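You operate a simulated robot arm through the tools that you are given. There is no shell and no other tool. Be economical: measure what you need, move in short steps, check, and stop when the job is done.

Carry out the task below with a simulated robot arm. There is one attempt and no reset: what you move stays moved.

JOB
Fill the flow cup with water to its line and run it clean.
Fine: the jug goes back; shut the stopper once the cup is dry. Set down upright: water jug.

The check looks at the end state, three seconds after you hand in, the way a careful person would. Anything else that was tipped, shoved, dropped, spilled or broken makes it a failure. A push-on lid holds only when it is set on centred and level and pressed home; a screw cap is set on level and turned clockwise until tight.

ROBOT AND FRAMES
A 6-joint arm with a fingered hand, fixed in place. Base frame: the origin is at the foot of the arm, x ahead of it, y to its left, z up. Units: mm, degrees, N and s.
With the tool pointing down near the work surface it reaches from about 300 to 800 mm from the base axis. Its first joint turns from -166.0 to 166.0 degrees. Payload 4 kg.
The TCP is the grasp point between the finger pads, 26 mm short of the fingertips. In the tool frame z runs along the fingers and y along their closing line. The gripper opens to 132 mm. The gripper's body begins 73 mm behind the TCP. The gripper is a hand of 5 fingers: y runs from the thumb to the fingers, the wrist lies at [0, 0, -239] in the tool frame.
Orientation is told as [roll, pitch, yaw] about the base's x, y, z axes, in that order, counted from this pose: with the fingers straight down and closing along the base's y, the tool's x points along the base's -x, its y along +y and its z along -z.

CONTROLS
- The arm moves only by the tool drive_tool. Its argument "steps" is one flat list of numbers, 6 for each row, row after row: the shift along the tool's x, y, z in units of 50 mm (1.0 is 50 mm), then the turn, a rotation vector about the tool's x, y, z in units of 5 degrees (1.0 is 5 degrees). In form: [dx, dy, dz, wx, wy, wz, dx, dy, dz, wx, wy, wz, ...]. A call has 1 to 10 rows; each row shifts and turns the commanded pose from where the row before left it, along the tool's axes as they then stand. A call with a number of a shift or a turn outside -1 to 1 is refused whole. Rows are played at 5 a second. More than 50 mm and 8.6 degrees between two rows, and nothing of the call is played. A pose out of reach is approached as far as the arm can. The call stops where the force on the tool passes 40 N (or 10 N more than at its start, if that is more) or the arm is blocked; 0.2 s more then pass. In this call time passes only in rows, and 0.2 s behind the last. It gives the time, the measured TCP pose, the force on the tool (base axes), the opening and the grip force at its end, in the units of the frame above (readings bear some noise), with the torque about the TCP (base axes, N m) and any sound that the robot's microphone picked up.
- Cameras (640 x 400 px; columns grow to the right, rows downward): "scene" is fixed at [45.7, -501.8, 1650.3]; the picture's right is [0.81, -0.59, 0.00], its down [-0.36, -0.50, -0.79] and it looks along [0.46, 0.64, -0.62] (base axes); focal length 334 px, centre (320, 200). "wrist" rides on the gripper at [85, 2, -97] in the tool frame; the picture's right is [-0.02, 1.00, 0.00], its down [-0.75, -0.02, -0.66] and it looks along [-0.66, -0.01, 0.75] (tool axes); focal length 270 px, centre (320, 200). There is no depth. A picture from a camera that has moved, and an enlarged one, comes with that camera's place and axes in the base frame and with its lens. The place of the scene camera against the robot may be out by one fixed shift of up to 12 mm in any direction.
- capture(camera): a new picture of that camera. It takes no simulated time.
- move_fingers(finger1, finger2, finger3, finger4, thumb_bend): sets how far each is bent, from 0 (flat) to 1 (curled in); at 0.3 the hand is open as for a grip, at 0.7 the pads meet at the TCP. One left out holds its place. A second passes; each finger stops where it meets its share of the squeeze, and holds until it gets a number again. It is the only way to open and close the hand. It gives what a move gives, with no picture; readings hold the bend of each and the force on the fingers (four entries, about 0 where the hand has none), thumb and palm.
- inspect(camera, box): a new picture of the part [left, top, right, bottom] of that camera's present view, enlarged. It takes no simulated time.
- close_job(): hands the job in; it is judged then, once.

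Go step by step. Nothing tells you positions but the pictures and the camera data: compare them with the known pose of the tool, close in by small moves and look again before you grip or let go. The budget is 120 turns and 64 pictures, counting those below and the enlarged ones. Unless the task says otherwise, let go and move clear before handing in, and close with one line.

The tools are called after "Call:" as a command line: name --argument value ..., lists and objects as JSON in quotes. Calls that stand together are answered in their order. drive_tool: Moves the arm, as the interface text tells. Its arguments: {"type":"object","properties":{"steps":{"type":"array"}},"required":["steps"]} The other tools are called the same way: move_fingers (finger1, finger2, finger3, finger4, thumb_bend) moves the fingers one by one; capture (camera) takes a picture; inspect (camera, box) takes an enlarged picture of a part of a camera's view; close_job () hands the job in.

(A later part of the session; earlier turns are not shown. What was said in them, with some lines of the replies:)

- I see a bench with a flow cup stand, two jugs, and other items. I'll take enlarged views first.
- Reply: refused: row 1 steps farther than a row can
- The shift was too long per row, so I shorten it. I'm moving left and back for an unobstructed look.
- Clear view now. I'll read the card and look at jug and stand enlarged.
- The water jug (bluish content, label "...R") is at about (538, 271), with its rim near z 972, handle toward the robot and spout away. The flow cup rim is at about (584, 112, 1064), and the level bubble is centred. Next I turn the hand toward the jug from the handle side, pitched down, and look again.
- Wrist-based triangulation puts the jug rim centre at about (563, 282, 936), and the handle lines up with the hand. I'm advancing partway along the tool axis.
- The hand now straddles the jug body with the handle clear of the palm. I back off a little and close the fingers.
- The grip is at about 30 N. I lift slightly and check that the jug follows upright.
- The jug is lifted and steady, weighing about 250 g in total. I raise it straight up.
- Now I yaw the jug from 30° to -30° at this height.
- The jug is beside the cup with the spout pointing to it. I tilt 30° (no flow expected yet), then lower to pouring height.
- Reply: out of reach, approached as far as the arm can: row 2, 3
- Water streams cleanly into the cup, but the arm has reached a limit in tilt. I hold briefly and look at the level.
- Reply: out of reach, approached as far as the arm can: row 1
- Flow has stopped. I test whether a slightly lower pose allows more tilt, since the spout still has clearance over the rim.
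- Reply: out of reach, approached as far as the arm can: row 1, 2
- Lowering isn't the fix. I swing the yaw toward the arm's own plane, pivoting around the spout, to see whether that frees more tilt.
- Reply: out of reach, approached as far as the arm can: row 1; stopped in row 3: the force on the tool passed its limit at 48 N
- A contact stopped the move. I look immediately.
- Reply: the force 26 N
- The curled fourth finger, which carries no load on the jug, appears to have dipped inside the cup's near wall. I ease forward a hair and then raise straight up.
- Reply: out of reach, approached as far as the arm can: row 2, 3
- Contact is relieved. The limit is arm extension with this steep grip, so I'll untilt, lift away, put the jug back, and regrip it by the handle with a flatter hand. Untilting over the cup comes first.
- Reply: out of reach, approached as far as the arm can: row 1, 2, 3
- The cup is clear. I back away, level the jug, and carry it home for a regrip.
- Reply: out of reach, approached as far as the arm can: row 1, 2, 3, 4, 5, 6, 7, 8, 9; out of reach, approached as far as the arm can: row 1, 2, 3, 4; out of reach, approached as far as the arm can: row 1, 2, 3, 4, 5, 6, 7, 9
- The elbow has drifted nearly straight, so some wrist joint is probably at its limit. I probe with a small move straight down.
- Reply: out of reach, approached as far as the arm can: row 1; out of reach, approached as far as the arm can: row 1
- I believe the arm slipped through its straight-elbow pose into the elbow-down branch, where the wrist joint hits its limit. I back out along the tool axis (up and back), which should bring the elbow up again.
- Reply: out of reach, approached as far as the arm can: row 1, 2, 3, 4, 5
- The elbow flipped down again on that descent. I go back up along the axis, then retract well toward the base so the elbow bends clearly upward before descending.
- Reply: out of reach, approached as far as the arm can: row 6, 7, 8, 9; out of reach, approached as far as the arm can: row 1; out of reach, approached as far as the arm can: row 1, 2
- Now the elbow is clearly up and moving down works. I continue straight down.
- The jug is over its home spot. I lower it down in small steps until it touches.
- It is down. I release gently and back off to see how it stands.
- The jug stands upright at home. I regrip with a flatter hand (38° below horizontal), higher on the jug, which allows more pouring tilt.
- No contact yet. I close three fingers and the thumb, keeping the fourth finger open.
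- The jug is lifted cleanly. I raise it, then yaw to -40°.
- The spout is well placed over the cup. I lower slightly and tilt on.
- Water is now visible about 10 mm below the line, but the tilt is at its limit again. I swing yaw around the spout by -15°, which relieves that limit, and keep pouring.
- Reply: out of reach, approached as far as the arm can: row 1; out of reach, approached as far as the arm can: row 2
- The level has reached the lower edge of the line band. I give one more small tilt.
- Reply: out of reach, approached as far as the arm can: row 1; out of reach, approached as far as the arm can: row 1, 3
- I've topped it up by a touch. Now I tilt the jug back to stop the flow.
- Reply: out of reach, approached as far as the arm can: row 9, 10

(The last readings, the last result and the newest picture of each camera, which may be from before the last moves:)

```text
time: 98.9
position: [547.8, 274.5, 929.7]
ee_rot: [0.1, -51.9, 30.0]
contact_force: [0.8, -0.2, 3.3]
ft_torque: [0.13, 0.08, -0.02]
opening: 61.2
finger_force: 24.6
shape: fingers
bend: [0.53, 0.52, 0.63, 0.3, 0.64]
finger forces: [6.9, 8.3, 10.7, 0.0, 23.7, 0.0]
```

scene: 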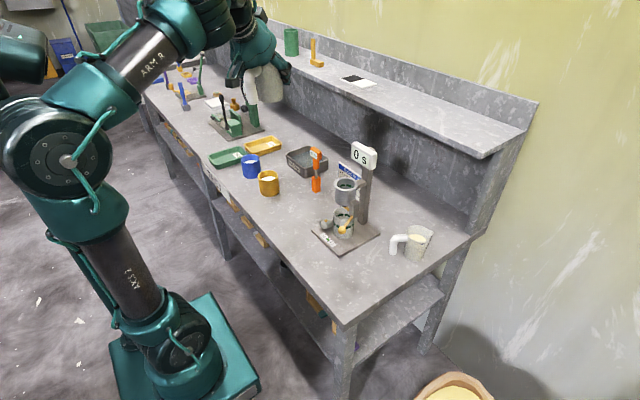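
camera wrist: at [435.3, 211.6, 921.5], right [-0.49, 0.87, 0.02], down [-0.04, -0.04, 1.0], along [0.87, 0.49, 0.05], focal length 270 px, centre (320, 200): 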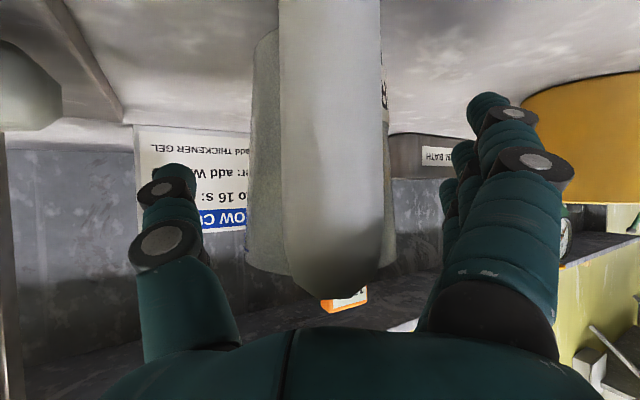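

The jug touches down, so I release it and withdraw.

Call:
move_fingers --finger1 0.46 --finger2 0.46 --finger3 0.46 --thumb_bend 0.46

Call:
move_fingers --finger1 0.3 --finger2 0.3 --finger3 0.3 --thumb_bend 0.3

Call:
drive_tool --steps '[0, 0, -0.5, 0, 0, 0, 0, 0, -0.5, 0, 0, 0, 0, 0, -0.7, 0, 0, 0, 0, 0, -0.9, 0, 0, 0, 0, 0, -0.9, 0, 0, 0, 0, 0, 0, 0, 0, 0]'

Call:
inspect --camera "scene" --box '[285, 165, 375, 245]'

```text
time: 99.9
position: [547.0, 275.5, 929.0]
ee_rot: [0.1, -51.8, 30.0]
contact_force: [-0.8, -0.4, -0.5]
ft_torque: [0.01, 0.01, -0.01]
opening: 86.7
finger_force: 0.0
shape: fingers
bend: [0.46, 0.46, 0.46, 0.3, 0.46]
finger forces: [0.0, 0.0, 0.0, 0.0, 0.1, 0.1]
```

```text
time: 100.9
position: [546.0, 274.4, 929.1]
ee_rot: [0.2, -51.8, 30.0]
contact_force: [0.4, 0.6, 0.2]
ft_torque: [0.01, 0.05, 0.0]
opening: 138.3
finger_force: 0.0
shape: fingers
bend: [0.3, 0.3, 0.3, 0.3, 0.3]
finger forces: [0.0, 0.1, 0.0, 0.1, 0.0, 0.0]
```

```text
time: 102.3
position: [428.4, 203.9, 1037.5]
ee_rot: [0.0, -51.8, 30.0]
contact_force: [0.4, 0.0, 0.4]
ft_torque: [0.01, -0.01, -0.02]
opening: 138.4
finger_force: 0.0
shape: fingers
bend: [0.3, 0.3, 0.3, 0.3, 0.3]
finger forces: [0.0, 0.0, 0.0, 0.1, 0.1, 0.0]
```

```text
5.00 times, centred on (330, 205) of scene
camera zoom: at [45.7, -501.8, 1650.3], right [0.81, -0.59, 0.0], down [-0.36, -0.5, -0.79], along [0.46, 0.64, -0.62], focal length 1670 px, centre (270, 175)
```

zoom: 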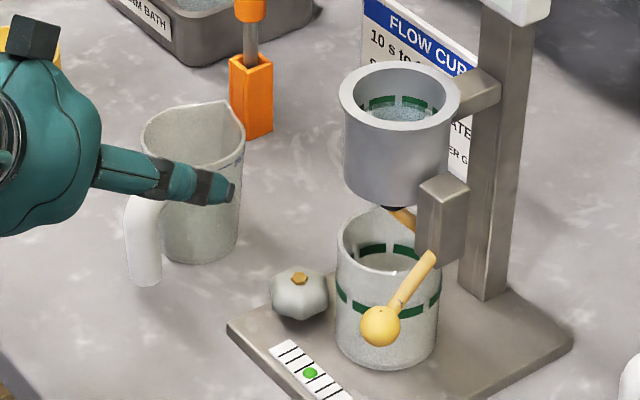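

The cup is filled to its line and the jug stands back home. Next comes the stopper lever, whose yellow ball is near (513, 33, 988), so I bring the hand in front of it and look closely.

Call:
drive_tool --steps '[0, 0, 0, 0.786, 0, 0.618, 0, 0, 0, 0.786, 0, 0.618, 0, 0, 0, 0.786, 0, 0.618, 0, 0, 0, 0.786, 0, 0.618, 0, 0, 0, 0.786, 0, 0.618, 0, 0, 0, 0.786, 0, 0.618, -0.11, -0.85, -0.25, 0, 0, 0, -0.11, -0.85, -0.25, 0, 0, 0, -0.11, -0.85, -0.25, 0, 0, 0, -0.11, -0.85, -0.25, 0, 0, 0]'

Call:
inspect --camera "wrist" --box '[240, 30, 480, 180]'

```text
time: 104.5
position: [406.9, 36.8, 1091.7]
ee_rot: [0.0, -51.7, 0.1]
contact_force: [-0.6, 0.3, -0.7]
ft_torque: [-0.02, 0.03, 0.02]
opening: 138.3
finger_force: 0.1
shape: fingers
bend: [0.3, 0.3, 0.3, 0.3, 0.3]
finger forces: [0.0, 0.0, 0.1, 0.1, 0.1, 0.1]
out of reach, approached as far as the arm can: row 9
```

```text
2.67 times, centred on (360, 105) of wrist
camera zoom: at [278.2, 37.7, 1084.3], right [0.01, 1.0, 0.02], down [-0.05, -0.02, 1.0], along [1.0, -0.01, 0.05], focal length 721 px, centre (213, 453)
```

zoom: 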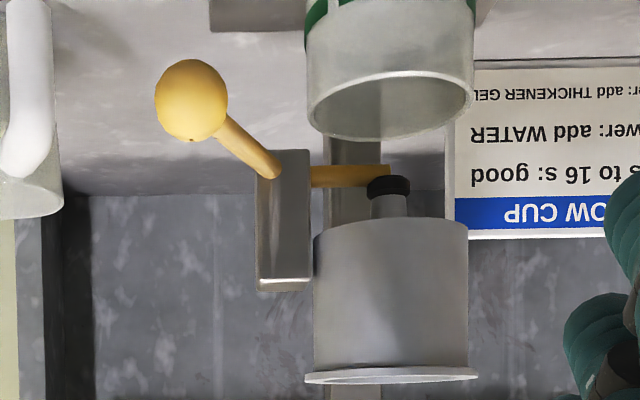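

The lever arm carries a black plug under the outlet, with the ball handle toward me at about (513, 31, 984). I align the hand with the rod (yaw 25°), narrow the fingers, and approach.

Call:
drive_tool --steps '[0, 0, 0, -0.785, 0, -0.62, 0, 0, 0, -0.785, 0, -0.62, 0, 0, 0, -0.785, 0, -0.62, 0, 0, 0, -0.785, 0, -0.62, 0, 0, 0, -0.785, 0, -0.62, 0.258, -0.504, 0.495, 0, 0, 0, 0.258, -0.504, 0.495, 0, 0, 0, 0, 0, 0, 0, 0, 0]'

Call:
move_fingers --finger1 1.0 --finger2 0.52 --finger3 0.52 --finger4 1.0 --thumb_bend 0.52

Call:
capture --camera "wrist"

```text
time: 106.3
position: [449.6, -0.0, 1039.7]
ee_rot: [0.0, -51.8, 25.1]
contact_force: [0.7, 0.2, 0.0]
ft_torque: [-0.02, -0.02, -0.02]
opening: 138.7
finger_force: 0.1
shape: fingers
bend: [0.3, 0.3, 0.3, 0.3, 0.3]
finger forces: [0.1, 0.0, 0.1, 0.1, 0.0, 0.0]
```

```text
time: 107.3
position: [449.0, 1.1, 1038.6]
ee_rot: [0.0, -51.8, 25.2]
contact_force: [0.3, -0.9, -0.2]
ft_torque: [-0.01, -0.03, -0.01]
opening: 51.8
finger_force: 0.1
shape: fingers
bend: [1.0, 0.52, 0.52, 1.0, 0.52]
finger forces: [0.0, 0.0, 0.1, 0.1, 0.0, 0.0]
```

```text
2 pictures are left
camera wrist: at [332.8, -52.5, 1033.5], right [-0.41, 0.91, 0.02], down [-0.04, -0.04, 1.0], along [0.91, 0.41, 0.05], focal length 270 px, centre (320, 200)
```

wrist: 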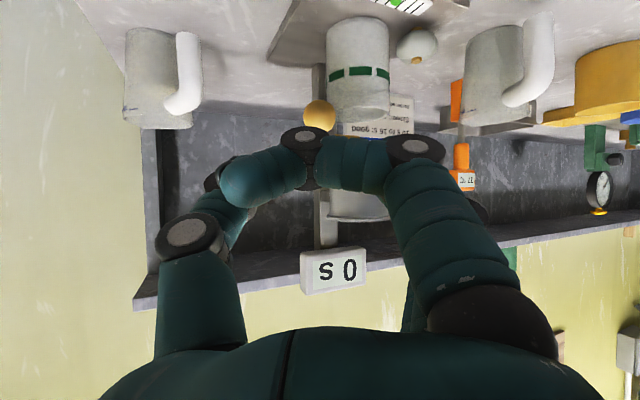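

The ball lies straight ahead on the hand's centre plane. I advance onto it and close gently.

Call:
drive_tool --steps '[0, 0, 0.5, 0, 0, 0, 0, 0, 0.5, 0, 0, 0, 0, 0, 0.3, 0, 0, 0, 0, 0, 0.2, 0, 0, 0, 0, 0, 0.2, 0, 0, 0, 0, 0, 0.1, 0, 0, 0, 0, 0, 0, 0, 0, 0]'

Call:
move_fingers --finger2 0.6 --finger3 0.6 --thumb_bend 0.6

```text
time: 108.9
position: [511.6, 29.5, 984.1]
ee_rot: [0.0, -51.8, 25.1]
contact_force: [-0.4, 1.0, -0.2]
ft_torque: [-0.02, -0.01, -0.01]
opening: 51.7
finger_force: 0.1
shape: fingers
bend: [1.0, 0.52, 0.52, 1.0, 0.52]
finger forces: [0.1, 0.0, 0.0, 0.0, 0.0, 0.0]
```

```text
time: 109.9
position: [512.9, 30.1, 984.0]
ee_rot: [0.0, -51.8, 25.1]
contact_force: [-0.3, -0.5, 0.7]
ft_torque: [0.0, -0.01, 0.0]
opening: 47.7
finger_force: 0.0
shape: fingers
bend: [1.0, 0.6, 0.6, 1.0, 0.6]
finger forces: [0.0, 0.0, 0.1, 0.0, 0.1, 0.1]
```

Call:
move_fingers --finger2 0.64 --finger3 0.64 --thumb_bend 0.64

Call:
move_fingers --finger2 0.68 --finger3 0.68 --thumb_bend 0.68

```text
time: 110.9
position: [512.8, 31.8, 984.2]
ee_rot: [0.1, -51.8, 25.2]
contact_force: [-0.6, -0.8, -1.2]
ft_torque: [-0.02, 0.0, 0.02]
opening: 46.3
finger_force: 0.1
shape: fingers
bend: [1.0, 0.64, 0.64, 1.0, 0.64]
finger forces: [0.0, 0.1, 0.1, 0.0, 0.0, 0.1]
```

```text
time: 111.9
position: [512.5, 32.0, 984.1]
ee_rot: [-0.1, -51.7, 25.2]
contact_force: [1.2, -0.1, 0.4]
ft_torque: [0.01, -0.01, 0.01]
opening: 44.8
finger_force: 0.2
shape: fingers
bend: [1.0, 0.68, 0.68, 1.0, 0.67]
finger forces: [0.1, 0.1, 0.0, 0.0, 1.2, 0.0]
```

Call:
move_fingers --finger2 0.74 --finger3 0.74

Call:
inspect --camera "scene" --box '[310, 185, 390, 255]'

```text
time: 112.9
position: [512.9, 30.1, 985.0]
ee_rot: [0.1, -51.9, 25.1]
contact_force: [2.3, 3.0, -3.8]
ft_torque: [-0.03, 0.06, 0.11]
opening: 44.9
finger_force: 4.0
shape: fingers
bend: [1.0, 0.73, 0.71, 1.0, 0.67]
finger forces: [0.0, 1.2, 3.8, 0.0, 2.5, 0.1]
```

```text
5.71 times, centred on (350, 220) of scene
camera zoom: at [45.7, -501.8, 1650.3], right [0.81, -0.59, 0.0], down [-0.36, -0.5, -0.79], along [0.46, 0.64, -0.62], focal length 1908 px, centre (149, 86)
```

zoom: 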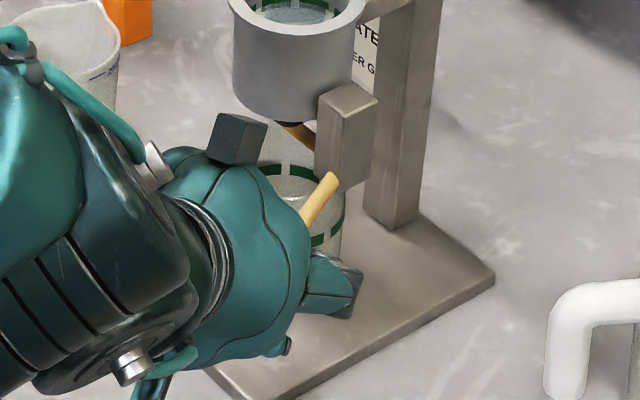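

The ball seems lightly held between thumb and fingers. I firm the grip slightly, then feel for the direction in which it moves.

Call:
move_fingers --finger2 0.76 --finger3 0.76 --thumb_bend 0.72

```text
time: 113.9
position: [513.6, 31.3, 983.6]
ee_rot: [0.0, -51.8, 25.1]
contact_force: [6.2, 3.2, -7.3]
ft_torque: [-0.01, 0.07, 0.08]
opening: 44.2
finger_force: 7.8
shape: fingers
bend: [1.0, 0.74, 0.72, 1.0, 0.68]
finger forces: [0.0, 3.7, 5.4, 0.0, 7.5, 0.1]
```

Call:
move_fingers --finger2 0.64 --finger3 0.64 --thumb_bend 0.62

Call:
drive_tool --steps '[0, 0, -0.18, 0, 0, 0, 0, 0, 0, 0, 0, 0]'

Call:
move_fingers --finger2 0.74 --finger3 0.74 --thumb_bend 0.7

```text
time: 114.9
position: [514.2, 31.5, 984.3]
ee_rot: [0.0, -51.9, 25.1]
contact_force: [-0.1, -1.1, -0.1]
ft_torque: [0.02, -0.01, -0.05]
opening: 46.8
finger_force: 0.0
shape: fingers
bend: [1.0, 0.64, 0.64, 1.0, 0.62]
finger forces: [0.0, 0.0, 0.0, 0.0, 0.0, 0.1]
```

```text
time: 115.5
position: [506.1, 27.0, 988.5]
ee_rot: [0.0, -51.8, 25.1]
contact_force: [-0.6, 0.0, -0.1]
ft_torque: [0.03, -0.02, 0.03]
opening: 46.7
finger_force: 0.0
shape: fingers
bend: [1.0, 0.64, 0.64, 1.0, 0.62]
finger forces: [0.0, 0.0, 0.0, 0.0, 0.0, 0.0]
```

```text
time: 116.5
position: [506.3, 28.8, 988.7]
ee_rot: [-0.1, -51.9, 25.1]
contact_force: [7.7, 4.8, -7.8]
ft_torque: [0.02, -0.02, 0.02]
opening: 45.4
finger_force: 8.5
shape: fingers
bend: [1.0, 0.71, 0.71, 1.0, 0.67]
finger forces: [0.0, 5.9, 4.9, 0.1, 7.2, 0.0]
```

Call:
move_fingers --finger2 0.62 --finger3 0.62 --thumb_bend 0.58

Call:
drive_tool --steps '[0, 0, -0.2, 0, 0, 0, 0, 0, 0, 0, 0, 0]'

Call:
move_fingers --finger2 0.74 --finger3 0.74 --thumb_bend 0.7

```text
time: 117.5
position: [506.7, 27.7, 988.7]
ee_rot: [0.0, -51.8, 25.1]
contact_force: [0.3, -0.1, -0.1]
ft_torque: [0.0, 0.01, 0.02]
opening: 48.9
finger_force: 0.0
shape: fingers
bend: [1.0, 0.62, 0.62, 1.0, 0.57]
finger forces: [0.0, 0.0, 0.1, 0.0, 0.0, 0.1]
```

```text
time: 118.1
position: [500.3, 24.6, 996.4]
ee_rot: [0.2, -51.7, 25.2]
contact_force: [-0.1, -0.6, -0.3]
ft_torque: [0.02, 0.02, 0.01]
opening: 49.1
finger_force: 0.1
shape: fingers
bend: [1.0, 0.62, 0.62, 1.0, 0.57]
finger forces: [0.0, 0.0, 0.0, 0.0, 0.1, 0.0]
```

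```text
time: 119.1
position: [499.2, 24.4, 996.2]
ee_rot: [0.1, -51.8, 25.1]
contact_force: [6.2, 2.6, -5.7]
ft_torque: [0.0, -0.03, -0.04]
opening: 46.1
finger_force: 9.7
shape: fingers
bend: [1.0, 0.7, 0.71, 1.0, 0.66]
finger forces: [0.1, 4.9, 4.7, 0.0, 9.3, 0.1]
```

I hold the ball fairly well. I probe it upward by 4 mm.

Call:
drive_tool --steps '[-0.063, 0, -0.049, 0, 0, 0, 0, 0, 0, 0, 0, 0]'

Call:
drive_tool --steps '[-0.063, 0, -0.049, 0, 0, 0, 0, 0, 0, 0, 0, 0]'

```text
time: 119.7
position: [499.5, 24.4, 998.4]
ee_rot: [0.1, -51.7, 25.0]
contact_force: [1.1, 0.7, -13.5]
ft_torque: [-0.05, 0.19, 0.01]
opening: 46.3
finger_force: 9.1
shape: fingers
bend: [1.0, 0.7, 0.72, 1.0, 0.66]
finger forces: [0.0, 8.0, 3.0, 0.0, 7.7, 0.0]
```

```text
time: 120.3
position: [499.5, 24.4, 1002.9]
ee_rot: [0.1, -51.9, 25.0]
contact_force: [-4.4, -3.3, -9.2]
ft_torque: [-0.09, 0.18, -0.02]
opening: 45.5
finger_force: 7.5
shape: fingers
bend: [1.0, 0.7, 0.74, 1.0, 0.67]
finger forces: [0.0, 8.6, 0.1, 0.1, 5.8, 0.0]
```

Upward is stiff. I go back down and probe sideways.

Call:
drive_tool --steps '[0.063, 0, 0.049, 0, 0, 0, 0.063, 0, 0.049, 0, 0, 0, 0, 0, 0, 0, 0, 0]'

Call:
drive_tool --steps '[0, 0.08, 0, 0, 0, 0, 0, 0, 0, 0, 0, 0]'

Call:
drive_tool --steps '[0, -0.16, 0, 0, 0, 0, 0, 0, 0, 0, 0, 0]'

```text
time: 121.0
position: [501.7, 25.1, 999.6]
ee_rot: [-0.3, -52.5, 25.4]
contact_force: [-14.1, -6.4, 13.4]
ft_torque: [-0.09, 0.04, -0.02]
opening: 45.1
finger_force: 14.9
shape: fingers
bend: [1.0, 0.73, 0.75, 1.0, 0.68]
finger forces: [0.1, 12.2, 4.2, 0.0, 12.4, 0.0]
stopped in row 3: the force on the tool passed its limit at 41 N (the readings are from after the stop); the commanded pose is now the measured one
```

```text
time: 121.6
position: [498.1, 28.4, 1000.1]
ee_rot: [-0.4, -52.5, 25.5]
contact_force: [-9.9, -16.0, 15.2]
ft_torque: [-0.22, -0.09, -0.24]
opening: 45.2
finger_force: 15.1
shape: fingers
bend: [1.0, 0.73, 0.75, 1.0, 0.68]
finger forces: [0.0, 9.5, 2.8, 0.0, 17.3, 0.1]
```

```text
time: 122.2
position: [503.1, 21.8, 1001.4]
ee_rot: [-0.3, -52.5, 25.4]
contact_force: [-12.2, -4.2, 14.2]
ft_torque: [-0.03, 0.0, 0.09]
opening: 45.1
finger_force: 15.4
shape: fingers
bend: [1.0, 0.73, 0.75, 1.0, 0.68]
finger forces: [0.0, 13.2, 5.1, 0.0, 12.4, 0.0]
```

Downward and +y are stiff, while -y seems freer. I open the fingers to a loose cage around the ball, and will push sideways instead of squeezing.

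Call:
move_fingers --finger2 0.54 --finger3 0.54 --thumb_bend 0.54

Call:
drive_tool --steps '[0.06, 0, -0.1, 0, 0, 0, 0, 0, 0, 0, 0, 0]'

```text
time: 123.2
position: [502.6, 21.6, 999.2]
ee_rot: [-0.3, -52.4, 25.4]
contact_force: [-0.4, -0.1, -0.5]
ft_torque: [-0.01, 0.0, 0.0]
opening: 50.3
finger_force: 0.2
shape: fingers
bend: [1.0, 0.54, 0.54, 1.0, 0.54]
finger forces: [0.1, 0.0, 0.0, 0.0, 0.1, 0.0]
```

```text
time: 123.8
position: [499.2, 18.9, 1000.6]
ee_rot: [-0.2, -52.4, 25.4]
contact_force: [-0.3, -0.6, 0.7]
ft_torque: [0.01, 0.01, -0.01]
opening: 50.2
finger_force: 0.1
shape: fingers
bend: [1.0, 0.54, 0.54, 1.0, 0.54]
finger forces: [0.0, 0.0, 0.0, 0.0, 0.0, 0.0]
```

Call:
drive_tool --steps '[0.05, 0.1, 0, 0, 0, 0, 0, 0, 0.2, 0, 0, 0, 0, 0, 0.24, 0, 0, 0, 0, 0, 0, 0, 0, 0]'

Call:
drive_tool --steps '[0, -0.2, 0, 0, 0, 0, 0, -0.1, 0, 0, 0, 0, 0, 0, 0, 0, 0, 0]'

Call:
drive_tool --steps '[0, -0.1, 0, 0, 0, 0, 0, 0, 0, 0, 0, 0]'

```text
time: 124.8
position: [512.0, 29.6, 984.3]
ee_rot: [-0.3, -52.4, 25.4]
contact_force: [-0.2, 0.0, -0.6]
ft_torque: [0.02, -0.01, -0.03]
opening: 50.5
finger_force: 0.1
shape: fingers
bend: [1.0, 0.54, 0.54, 1.0, 0.54]
finger forces: [0.0, 0.0, 0.1, 0.0, 0.1, 0.0]
```

```text
time: 125.6
position: [516.4, 16.7, 984.8]
ee_rot: [-0.3, -52.4, 25.4]
contact_force: [0.6, 0.1, 0.0]
ft_torque: [0.0, -0.01, 0.01]
opening: 50.4
finger_force: 0.0
shape: fingers
bend: [1.0, 0.54, 0.54, 1.0, 0.54]
finger forces: [0.0, 0.0, 0.0, 0.1, 0.0, 0.0]
```

```text
time: 126.2
position: [519.3, 12.0, 986.1]
ee_rot: [-0.3, -52.4, 25.3]
contact_force: [0.7, -0.4, 0.2]
ft_torque: [-0.05, 0.0, 0.01]
opening: 50.1
finger_force: 0.2
shape: fingers
bend: [1.0, 0.54, 0.54, 1.0, 0.54]
finger forces: [0.0, 0.0, 0.0, 0.0, 0.0, 0.0]
```

Call:
drive_tool --steps '[0, -0.1, 0, 0, 0, 0, 0, 0, 0, 0, 0, 0]'

Call:
drive_tool --steps '[0, -0.1, 0, 0, 0, 0, 0, 0, 0, 0, 0, 0]'

Call:
drive_tool --steps '[0, -0.1, 0, 0, 0, 0, 0, 0, 0, 0, 0, 0]'

```text
time: 126.8
position: [519.6, 7.5, 984.6]
ee_rot: [-0.2, -52.6, 25.4]
contact_force: [-0.8, -0.3, -0.4]
ft_torque: [-0.03, 0.02, -0.01]
opening: 50.4
finger_force: 0.1
shape: fingers
bend: [1.0, 0.54, 0.54, 1.0, 0.54]
finger forces: [0.0, 0.0, 0.0, 0.0, 0.0, 0.1]
```

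```text
time: 127.4
position: [522.0, 3.5, 985.3]
ee_rot: [-0.3, -52.4, 25.3]
contact_force: [-0.7, 0.9, -0.1]
ft_torque: [0.05, -0.01, 0.06]
opening: 50.3
finger_force: 0.5
shape: fingers
bend: [1.0, 0.54, 0.53, 1.0, 0.54]
finger forces: [0.0, 0.1, 0.8, 0.0, 0.1, 0.0]
```

```text
time: 128.0
position: [525.4, -1.4, 984.7]
ee_rot: [-0.3, -52.4, 25.4]
contact_force: [-0.5, 1.0, 0.4]
ft_torque: [0.02, -0.01, 0.05]
opening: 50.0
finger_force: 0.8
shape: fingers
bend: [1.0, 0.54, 0.53, 1.0, 0.54]
finger forces: [0.0, 0.1, 1.2, 0.1, 0.0, 0.0]
```

The lever yields to about 1 N in this direction. I keep following its arc.

Call:
drive_tool --steps '[0, -0.1, 0, 0, 0, 0, 0, -0.1, 0, 0, 0, 0, 0, 0, 0, 0, 0, 0]'

Call:
drive_tool --steps '[-0.02, -0.1, 0.03, 0, 0, 0, -0.02, -0.1, 0.03, 0, 0, 0, 0, 0, 0, 0, 0, 0]'

```text
time: 128.8
position: [530.9, -10.2, 985.1]
ee_rot: [-0.3, -52.4, 25.3]
contact_force: [-0.1, 1.5, 0.0]
ft_torque: [-0.02, 0.03, 0.02]
opening: 50.2
finger_force: 0.9
shape: fingers
bend: [1.0, 0.54, 0.52, 1.0, 0.54]
finger forces: [0.0, 0.0, 1.2, 0.0, 0.0, 0.0]
```

```text
time: 129.6
position: [537.0, -17.0, 984.9]
ee_rot: [-0.3, -52.4, 25.3]
contact_force: [-1.1, 0.3, -0.4]
ft_torque: [0.04, 0.0, 0.05]
opening: 50.0
finger_force: 0.1
shape: fingers
bend: [1.0, 0.54, 0.52, 1.0, 0.54]
finger forces: [0.0, 0.1, 1.1, 0.0, 0.0, 0.1]
```

Call:
drive_tool --steps '[-0.02, -0.095, 0.026, 0, 0, 0, -0.02, -0.095, 0.026, 0, 0, 0, -0.02, -0.09, 0.03, 0, 0, 0, 0, 0, 0, 0, 0, 0]'

Call:
drive_tool --steps '[-0.03, -0.09, 0.04, 0, 0, 0, -0.03, -0.09, 0.04, 0, 0, 0, -0.03, -0.08, 0.04, 0, 0, 0, 0, 0, 0, 0, 0, 0]'

```text
time: 130.6
position: [547.4, -27.3, 984.1]
ee_rot: [-0.3, -52.4, 25.3]
contact_force: [-0.7, 1.2, -0.6]
ft_torque: [-0.01, 0.01, 0.07]
opening: 50.2
finger_force: 0.5
shape: fingers
bend: [1.0, 0.54, 0.52, 1.0, 0.54]
finger forces: [0.0, 0.0, 1.2, 0.0, 0.0, 0.0]
```

```text
time: 131.6
position: [560.1, -37.5, 983.2]
ee_rot: [-0.3, -52.3, 25.2]
contact_force: [-1.4, 0.4, -0.9]
ft_torque: [-0.02, -0.03, 0.08]
opening: 50.4
finger_force: 0.3
shape: fingers
bend: [1.0, 0.54, 0.52, 1.0, 0.54]
finger forces: [0.1, 0.0, 1.3, 0.1, 0.1, 0.0]
```

Call:
drive_tool --steps '[-0.045, -0.08, 0.05, 0, 0, 0, -0.045, -0.08, 0.05, 0, 0, 0, 0, 0, 0, 0, 0, 0]'

Call:
drive_tool --steps '[0, 0, 0, 0, 0, 0, 0, 0, 0, 0, 0, 0, 0, 0, 0, 0, 0, 0, 0, 0, 0, 0, 0, 0, 0, 0, 0, 0, 0, 0, 0, 0, 0, 0, 0, 0, 0, 0, 0, 0, 0, 0, 0, 0, 0, 0, 0, 0, 0, 0, 0, 0, 0, 0, 0, 0, 0, 0, 0, 0]'

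```text
time: 132.4
position: [569.7, -40.3, 984.5]
ee_rot: [-0.3, -52.3, 25.4]
contact_force: [-19.8, -4.5, -8.3]
ft_torque: [-0.42, 0.12, 0.94]
opening: 50.2
finger_force: 10.4
shape: fingers
bend: [1.0, 0.54, 0.51, 1.0, 0.54]
finger forces: [0.0, 0.0, 20.7, 0.0, 0.0, 0.0]
```

```text
time: 134.6
position: [568.7, -40.5, 985.2]
ee_rot: [-0.3, -52.3, 25.4]
contact_force: [-27.7, -7.0, -15.9]
ft_torque: [-0.79, 0.23, 1.33]
opening: 50.0
finger_force: 15.4
shape: fingers
bend: [1.0, 0.54, 0.51, 1.0, 0.54]
finger forces: [0.0, 0.0, 30.7, 0.0, 0.0, 0.0]
```

That is the end stop. I ease off immediately.

Call:
drive_tool --steps '[0.045, 0.03, -0.055, 0, 0, 0, 0.045, 0.03, -0.055, 0, 0, 0, 0.02, 0.02, -0.03, 0, 0, 0, 0, 0, 0, 0, 0, 0]'

Call:
drive_tool --steps '[0, 0, 0, 0, 0, 0, 0, 0, 0, 0, 0, 0, 0, 0, 0, 0, 0, 0, 0, 0, 0, 0, 0, 0, 0, 0, 0, 0, 0, 0, 0, 0, 0, 0, 0, 0, 0, 0, 0, 0, 0, 0, 0, 0, 0, 0, 0, 0, 0, 0, 0, 0, 0, 0, 0, 0, 0, 0, 0, 0]'

Call:
drive_tool --steps '[0, 0, 0, 0, 0, 0, 0, 0, 0, 0, 0, 0, 0, 0, 0, 0, 0, 0, 0, 0, 0, 0, 0, 0, 0, 0, 0, 0, 0, 0, 0, 0, 0, 0, 0, 0, 0, 0, 0, 0, 0, 0, 0, 0, 0, 0, 0, 0, 0, 0, 0, 0, 0, 0, 0, 0, 0, 0, 0, 0]'

Call:
drive_tool --steps '[0, 0, 0, 0, 0, 0, 0, 0, 0, 0, 0, 0, 0, 0, 0, 0, 0, 0, 0, 0, 0, 0, 0, 0, 0, 0, 0, 0, 0, 0, 0, 0, 0, 0, 0, 0, 0, 0, 0, 0, 0, 0, 0, 0, 0, 0, 0, 0, 0, 0, 0, 0, 0, 0, 0, 0, 0, 0, 0, 0]'

Call:
drive_tool --steps '[0, 0, 0, 0, 0, 0, 0, 0, 0, 0, 0, 0, 0, 0, 0, 0, 0, 0, 0, 0, 0, 0, 0, 0, 0, 0, 0, 0, 0, 0, 0, 0, 0, 0, 0, 0, 0, 0, 0, 0, 0, 0, 0, 0, 0, 0, 0, 0, 0, 0, 0, 0, 0, 0, 0, 0, 0, 0, 0, 0]'

Call:
drive_tool --steps '[0, 0, 0, 0, 0, 0, 0, 0, 0, 0, 0, 0, 0, 0, 0, 0, 0, 0, 0, 0, 0, 0, 0, 0, 0, 0, 0, 0, 0, 0, 0, 0, 0, 0, 0, 0, 0, 0, 0, 0, 0, 0, 0, 0, 0, 0, 0, 0, 0, 0, 0, 0, 0, 0, 0, 0, 0, 0, 0, 0]'

Call:
drive_tool --steps '[0, 0, 0, 0, 0, 0, 0, 0, 0, 0, 0, 0, 0, 0, 0, 0, 0, 0, 0, 0, 0, 0, 0, 0, 0, 0, 0, 0, 0, 0, 0, 0, 0, 0, 0, 0, 0, 0, 0, 0, 0, 0, 0, 0, 0, 0, 0, 0, 0, 0, 0, 0, 0, 0, 0, 0, 0, 0, 0, 0]'

```text
time: 135.6
position: [559.0, -41.7, 985.1]
ee_rot: [-0.4, -52.5, 25.5]
contact_force: [-0.3, 0.6, -0.1]
ft_torque: [-0.02, 0.02, -0.01]
opening: 50.2
finger_force: 0.4
shape: fingers
bend: [1.0, 0.54, 0.53, 1.0, 0.54]
finger forces: [0.0, 0.0, 0.3, 0.1, 0.1, 0.0]
```

```text
time: 137.8
position: [560.1, -43.6, 985.5]
ee_rot: [-0.3, -52.4, 25.3]
contact_force: [-0.4, 0.1, -0.5]
ft_torque: [0.02, -0.01, 0.01]
opening: 50.0
finger_force: 0.0
shape: fingers
bend: [1.0, 0.54, 0.54, 1.0, 0.54]
finger forces: [0.1, 0.0, 0.1, 0.0, 0.1, 0.0]
```

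```text
time: 140.0
position: [559.3, -41.1, 985.6]
ee_rot: [-0.2, -52.4, 25.3]
contact_force: [0.2, 0.1, 0.2]
ft_torque: [0.01, -0.01, 0.02]
opening: 50.4
finger_force: 0.0
shape: fingers
bend: [1.0, 0.54, 0.54, 1.0, 0.54]
finger forces: [0.0, 0.0, 0.1, 0.0, 0.0, 0.0]
```

```text
time: 142.2
position: [559.8, -41.7, 985.3]
ee_rot: [-0.3, -52.4, 25.3]
contact_force: [-0.6, 1.2, 0.0]
ft_torque: [-0.01, 0.0, -0.02]
opening: 50.2
finger_force: 0.1
shape: fingers
bend: [1.0, 0.54, 0.54, 1.0, 0.54]
finger forces: [0.1, 0.0, 0.0, 0.0, 0.0, 0.0]
```

```text
time: 144.4
position: [559.8, -41.4, 985.2]
ee_rot: [-0.4, -52.4, 25.3]
contact_force: [-0.2, -0.1, -0.8]
ft_torque: [0.0, -0.02, 0.01]
opening: 50.3
finger_force: 0.0
shape: fingers
bend: [1.0, 0.54, 0.54, 1.0, 0.54]
finger forces: [0.0, 0.1, 0.1, 0.1, 0.0, 0.1]
```

```text
time: 146.6
position: [558.9, -41.0, 986.7]
ee_rot: [-0.3, -52.5, 25.4]
contact_force: [-1.4, -0.8, 0.2]
ft_torque: [0.0, 0.03, -0.01]
opening: 50.1
finger_force: 0.2
shape: fingers
bend: [1.0, 0.54, 0.54, 1.0, 0.54]
finger forces: [0.1, 0.0, 0.1, 0.0, 0.1, 0.1]
```

```text
time: 148.8
position: [558.6, -40.9, 984.6]
ee_rot: [-0.3, -52.4, 25.4]
contact_force: [-0.6, -0.1, 0.5]
ft_torque: [0.01, 0.03, 0.02]
opening: 50.4
finger_force: 0.0
shape: fingers
bend: [1.0, 0.54, 0.54, 1.0, 0.54]
finger forces: [0.0, 0.1, 0.1, 0.0, 0.0, 0.1]
```

Call:
drive_tool --steps '[0, 0, 0, 0, 0, 0, 0, 0, 0, 0, 0, 0, 0, 0, 0, 0, 0, 0, 0, 0, 0, 0, 0, 0, 0, 0, 0, 0, 0, 0, 0, 0, 0, 0, 0, 0, 0, 0, 0, 0, 0, 0, 0, 0, 0, 0, 0, 0, 0, 0, 0, 0, 0, 0, 0, 0, 0, 0, 0, 0]'

Call:
drive_tool --steps '[0, 0, 0, 0, 0, 0, 0, 0, 0, 0, 0, 0, 0, 0, 0, 0, 0, 0, 0, 0, 0, 0, 0, 0, 0, 0, 0, 0, 0, 0, 0, 0, 0, 0, 0, 0, 0, 0, 0, 0, 0, 0, 0, 0, 0, 0, 0, 0, 0, 0, 0, 0, 0, 0, 0, 0, 0, 0, 0, 0]'

Call:
drive_tool --steps '[0, 0, 0, 0, 0, 0, 0, 0, 0, 0, 0, 0, 0, 0, 0, 0, 0, 0, 0, 0, 0, 0, 0, 0, 0, 0, 0, 0, 0, 0, 0, 0, 0, 0, 0, 0, 0, 0, 0, 0, 0, 0, 0, 0, 0, 0, 0, 0, 0, 0, 0, 0, 0, 0, 0, 0, 0, 0, 0, 0]'

```text
time: 151.0
position: [558.9, -42.0, 984.3]
ee_rot: [-0.2, -52.4, 25.3]
contact_force: [0.5, -0.3, 0.4]
ft_torque: [0.0, -0.03, 0.01]
opening: 50.3
finger_force: 0.0
shape: fingers
bend: [1.0, 0.54, 0.54, 1.0, 0.54]
finger forces: [0.0, 0.0, 0.0, 0.0, 0.0, 0.0]
```

```text
time: 153.2
position: [558.9, -41.8, 985.2]
ee_rot: [-0.3, -52.4, 25.2]
contact_force: [0.7, 0.4, 0.2]
ft_torque: [0.0, -0.02, 0.03]
opening: 50.3
finger_force: 0.1
shape: fingers
bend: [1.0, 0.54, 0.54, 1.0, 0.54]
finger forces: [0.0, 0.0, 0.2, 0.0, 0.0, 0.1]
```

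```text
time: 155.4
position: [561.0, -41.6, 984.9]
ee_rot: [-0.2, -52.5, 25.3]
contact_force: [-0.6, 0.0, 0.1]
ft_torque: [-0.01, 0.0, 0.0]
opening: 50.2
finger_force: 0.1
shape: fingers
bend: [1.0, 0.54, 0.54, 1.0, 0.54]
finger forces: [0.0, 0.0, 0.1, 0.0, 0.0, 0.0]
```

The stopper has been open about 24 s. I reposition so the thumb is behind the ball, retreating a little to keep clear of the rod, and push it back closed.

Call:
drive_tool --steps '[0.184, 0, -0.238, 0, 0, 0, 0, 0.45, 0, 0, 0, 0, 0, 0.45, 0, 0, 0, 0, -0.134, 0, 0.175, 0, 0, 0, -0.134, 0, 0.175, 0, 0, 0, 0, 0, 0, 0, 0, 0]'

Call:
drive_tool --steps '[-0.03, 0.12, 0.04, 0, 0, 0, -0.03, 0.12, 0.04, 0, 0, 0, 0, 0, 0, 0, 0, 0]'

```text
time: 156.9
position: [544.8, 0.8, 980.9]
ee_rot: [0.2, -51.8, 24.7]
contact_force: [-6.3, -5.2, -4.6]
ft_torque: [0.06, 0.16, -0.35]
opening: 51.1
finger_force: 4.0
shape: fingers
bend: [1.0, 0.54, 0.54, 1.0, 0.54]
finger forces: [0.1, 0.0, 0.1, 0.0, 7.8, 0.1]
stopped in row 6: the force on the tool passed its limit at 41 N (the readings are from after the stop); the commanded pose is now the measured one
```

```text
time: 157.8
position: [543.2, 9.9, 978.4]
ee_rot: [0.0, -51.4, 24.5]
contact_force: [-8.1, -15.1, -2.5]
ft_torque: [0.05, 0.1, -0.71]
opening: 53.9
finger_force: 7.1
shape: fingers
bend: [1.0, 0.54, 0.54, 1.0, 0.51]
finger forces: [0.0, 0.0, 0.1, 0.0, 14.2, 0.0]
stopped in row 3: the force on the tool passed its limit at 40 N (the readings are from after the stop); the commanded pose is now the measured one
```

The thumb pushed along the rod rather than across it. I back out and turn the hand to yaw 70° so it lines up with the rod's present direction.

Call:
drive_tool --steps '[0, -0.1, 0, 0, 0, 0, 0, 0, -0.4, 0, 0, 0, 0, 0, -0.4, 0, 0, 0, 0, 0, -0.4, 0, 0, 0, 0, 0, 0, 0, 0, 0]'

Call:
drive_tool --steps '[0, 0, 0, -0.785, 0, -0.62, 0, 0, 0, -0.785, 0, -0.62, 0, 0, 0, -0.785, 0, -0.62, 0, 0, 0, -0.785, 0, -0.62, 0, 0, 0, -0.785, 0, -0.62, 0, 0, 0, -0.785, 0, -0.62, 0, 0, 0, -0.785, 0, -0.62, 0, 0, 0, -0.785, 0, -0.62, 0, 0, 0, -0.785, 0, -0.62, 0, 0, 0, 0, 0, 0]'

```text
time: 159.0
position: [502.2, -13.2, 1018.0]
ee_rot: [-0.1, -51.6, 24.7]
contact_force: [0.8, 0.9, -0.5]
ft_torque: [-0.03, -0.01, 0.02]
opening: 50.8
finger_force: 0.0
shape: fingers
bend: [1.0, 0.54, 0.54, 1.0, 0.54]
finger forces: [0.1, 0.0, 0.0, 0.0, 0.1, 0.1]
```

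```text
time: 161.2
position: [502.6, -12.9, 1015.9]
ee_rot: [0.1, -51.6, 69.5]
contact_force: [-0.4, -0.3, 0.3]
ft_torque: [-0.01, -0.02, 0.03]
opening: 50.4
finger_force: 0.1
shape: fingers
bend: [1.0, 0.54, 0.54, 1.0, 0.54]
finger forces: [0.0, 0.0, 0.0, 0.1, 0.0, 0.0]
```

Call:
drive_tool --steps '[0.102, -0.554, -0.132, 0, 0, 0, 0.102, -0.554, -0.132, 0, 0, 0, 0, 0, 0.3, 0, 0, 0, 0, 0, 0.2, 0, 0, 0, 0, 0, 0.2, 0, 0, 0, 0, 0, 0.2, 0, 0, 0, 0, 0, 0, 0, 0, 0]'

```text
time: 162.8
position: [562.4, -13.8, 988.5]
ee_rot: [0.3, -51.6, 69.5]
contact_force: [0.1, 0.5, 0.1]
ft_torque: [0.0, 0.03, -0.01]
opening: 50.4
finger_force: 0.2
shape: fingers
bend: [1.0, 0.54, 0.54, 1.0, 0.54]
finger forces: [0.0, 0.1, 0.0, 0.1, 0.0, 0.0]
```

Call:
drive_tool --steps '[0, 0.12, 0.03, 0, 0, 0, 0, 0.12, 0.03, 0, 0, 0, 0, 0, 0, 0, 0, 0]'

Call:
drive_tool --steps '[0, 0.1, 0, 0, 0, 0, 0, 0.1, 0, 0, 0, 0, 0, 0, 0, 0, 0, 0]'

Call:
drive_tool --steps '[0, 0.1, 0, 0, 0, 0, 0, 0.1, 0, 0, 0, 0, 0, 0, 0, 0, 0, 0]'

```text
time: 163.6
position: [550.1, -6.5, 987.1]
ee_rot: [0.2, -51.7, 69.6]
contact_force: [1.6, -0.5, 0.3]
ft_torque: [0.0, -0.01, -0.04]
opening: 50.5
finger_force: 0.3
shape: fingers
bend: [1.0, 0.54, 0.54, 1.0, 0.54]
finger forces: [0.0, 0.1, 0.1, 0.0, 0.9, 0.0]
```

```text
time: 164.4
position: [541.1, -3.1, 987.5]
ee_rot: [0.2, -51.6, 69.6]
contact_force: [1.3, -0.9, -0.3]
ft_torque: [-0.02, 0.03, 0.0]
opening: 50.9
finger_force: 0.1
shape: fingers
bend: [1.0, 0.54, 0.54, 1.0, 0.54]
finger forces: [0.0, 0.0, 0.1, 0.0, 0.8, 0.0]
```

```text
time: 165.2
position: [531.6, -1.1, 987.8]
ee_rot: [0.4, -51.6, 69.5]
contact_force: [1.4, -1.3, -0.9]
ft_torque: [-0.01, 0.0, 0.01]
opening: 50.5
finger_force: 0.4
shape: fingers
bend: [1.0, 0.54, 0.54, 1.0, 0.54]
finger forces: [0.1, 0.1, 0.0, 0.0, 0.7, 0.1]
```

The thumb now moves the ball back at about 1 N. I follow the arc, rotating the hand with it.

Call:
drive_tool --steps '[-0.029, 0.145, 0.037, 0.785, 0, 0.62, -0.029, 0.145, 0.037, 0.785, 0, 0.62, -0.029, 0.145, 0.037, 0.785, 0, 0.62, -0.029, 0.145, 0.037, 0.785, 0, 0.62, 0, 0, 0, 0, 0, 0]'

Call:
drive_tool --steps '[-0.029, 0.145, 0.037, 0.785, 0, 0.62, -0.029, 0.145, 0.037, 0.785, 0, 0.62, 0, 0, 0, 0, 0, 0]'

```text
time: 166.4
position: [510.2, 21.5, 987.7]
ee_rot: [0.2, -51.7, 49.6]
contact_force: [0.1, 0.0, -0.1]
ft_torque: [-0.02, 0.02, 0.0]
opening: 50.8
finger_force: 0.4
shape: fingers
bend: [1.0, 0.54, 0.54, 1.0, 0.54]
finger forces: [0.1, 0.0, 0.0, 0.1, 0.3, 0.1]
```

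```text
time: 167.2
position: [503.6, 35.0, 988.9]
ee_rot: [0.0, -51.6, 39.5]
contact_force: [-0.2, -0.4, 0.4]
ft_torque: [0.0, 0.03, 0.02]
opening: 50.7
finger_force: 0.1
shape: fingers
bend: [1.0, 0.54, 0.54, 1.0, 0.54]
finger forces: [0.1, 0.0, 0.1, 0.0, 0.3, 0.0]
```

Call:
drive_tool --steps '[-0.029, 0.145, 0.037, 0.785, 0, 0.62, 0, 0.1, 0, 0, 0, 0, 0, 0, 0, 0, 0, 0]'

Call:
drive_tool --steps '[0, 0.1, 0, 0, 0, 0, 0, 0, 0, 0, 0, 0]'

Call:
drive_tool --steps '[0, 0.08, 0, 0, 0, 0, 0, 0, 0, 0, 0, 0]'

```text
time: 168.0
position: [497.8, 45.3, 987.1]
ee_rot: [0.1, -51.6, 34.6]
contact_force: [2.2, -3.4, -0.3]
ft_torque: [0.0, -0.03, -0.02]
opening: 51.2
finger_force: 1.9
shape: fingers
bend: [1.0, 0.54, 0.54, 1.0, 0.53]
finger forces: [0.0, 0.1, 0.0, 0.1, 3.6, 0.0]
```

```text
time: 168.6
position: [495.5, 49.5, 987.2]
ee_rot: [0.1, -51.6, 34.6]
contact_force: [3.9, -7.9, 0.5]
ft_torque: [-0.05, -0.03, -0.08]
opening: 52.2
finger_force: 4.6
shape: fingers
bend: [1.0, 0.54, 0.54, 1.0, 0.52]
finger forces: [0.0, 0.1, 0.0, 0.1, 9.5, 0.1]
```

```text
time: 169.2
position: [493.6, 53.3, 988.2]
ee_rot: [0.0, -51.6, 34.6]
contact_force: [6.1, -11.8, 2.0]
ft_torque: [-0.1, -0.03, -0.09]
opening: 53.6
finger_force: 6.8
shape: fingers
bend: [1.0, 0.54, 0.54, 1.0, 0.51]
finger forces: [0.0, 0.1, 0.1, 0.0, 14.3, 0.0]
```

The force rises steadily, so the lever is at its closed stop. I centre the cage and withdraw without touching the lever, then take the last picture.

Call:
drive_tool --steps '[0, -0.3, 0, 0, 0, 0, 0, -0.2, 0, 0, 0, 0, 0, 0, -0.3, 0, 0, 0, 0, 0, -0.5, 0, 0, 0, 0, 0, -0.8, 0, 0, 0, 0, 0, -0.8, 0, 0, 0, 0, 0, -0.8, 0, 0, 0, 0, 0, 0, 0, 0, 0]'

Call:
inspect --camera "scene" --box '[300, 135, 400, 255]'

```text
time: 171.0
position: [403.5, -37.8, 1087.3]
ee_rot: [0.1, -51.5, 34.6]
contact_force: [0.2, 0.2, -0.3]
ft_torque: [0.02, -0.01, -0.01]
opening: 50.7
finger_force: 0.1
shape: fingers
bend: [1.0, 0.54, 0.54, 1.0, 0.54]
finger forces: [0.1, 0.1, 0.0, 0.0, 0.0, 0.1]
```

```text
3.33 times, centred on (350, 195) of scene
camera zoom: at [45.7, -501.8, 1650.3], right [0.81, -0.59, 0.0], down [-0.36, -0.5, -0.79], along [0.46, 0.64, -0.62], focal length 1113 px, centre (220, 217)
```

zoom: 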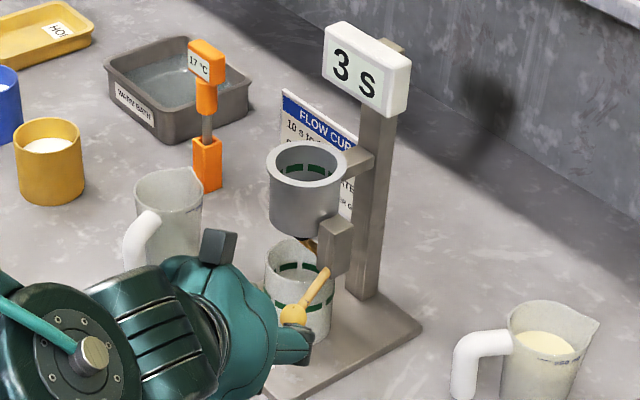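

The cup is dry after a 3 s run, the lever is back in its closed place, and the jug stands upright at home. I move the hand a little further clear and hand in.

Call:
drive_tool --steps '[0, 0, -0.5, 0, 0, 0, 0, 0, -0.5, 0, 0, 0, 0, 0, 0, 0, 0, 0, 0, 0, 0, 0, 0, 0]'

Call:
close_job

```text
time: 172.0
position: [372.0, -61.3, 1119.0]
ee_rot: [0.0, -51.7, 34.6]
contact_force: [0.0, 0.1, 0.2]
ft_torque: [-0.01, 0.0, 0.0]
opening: 50.7
finger_force: 0.1
shape: fingers
bend: [1.0, 0.54, 0.54, 1.0, 0.54]
finger forces: [0.0, 0.0, 0.1, 0.0, 0.0, 0.1]
```

```text
The job is handed in.
```

I filled the flow cup to the green band of its line (the last small top-up went unphotographed), ran it dry, shut the stopper and stood the water jug upright at home; contact four times tripped the 40 N force stop, but I saw no spill or shift.
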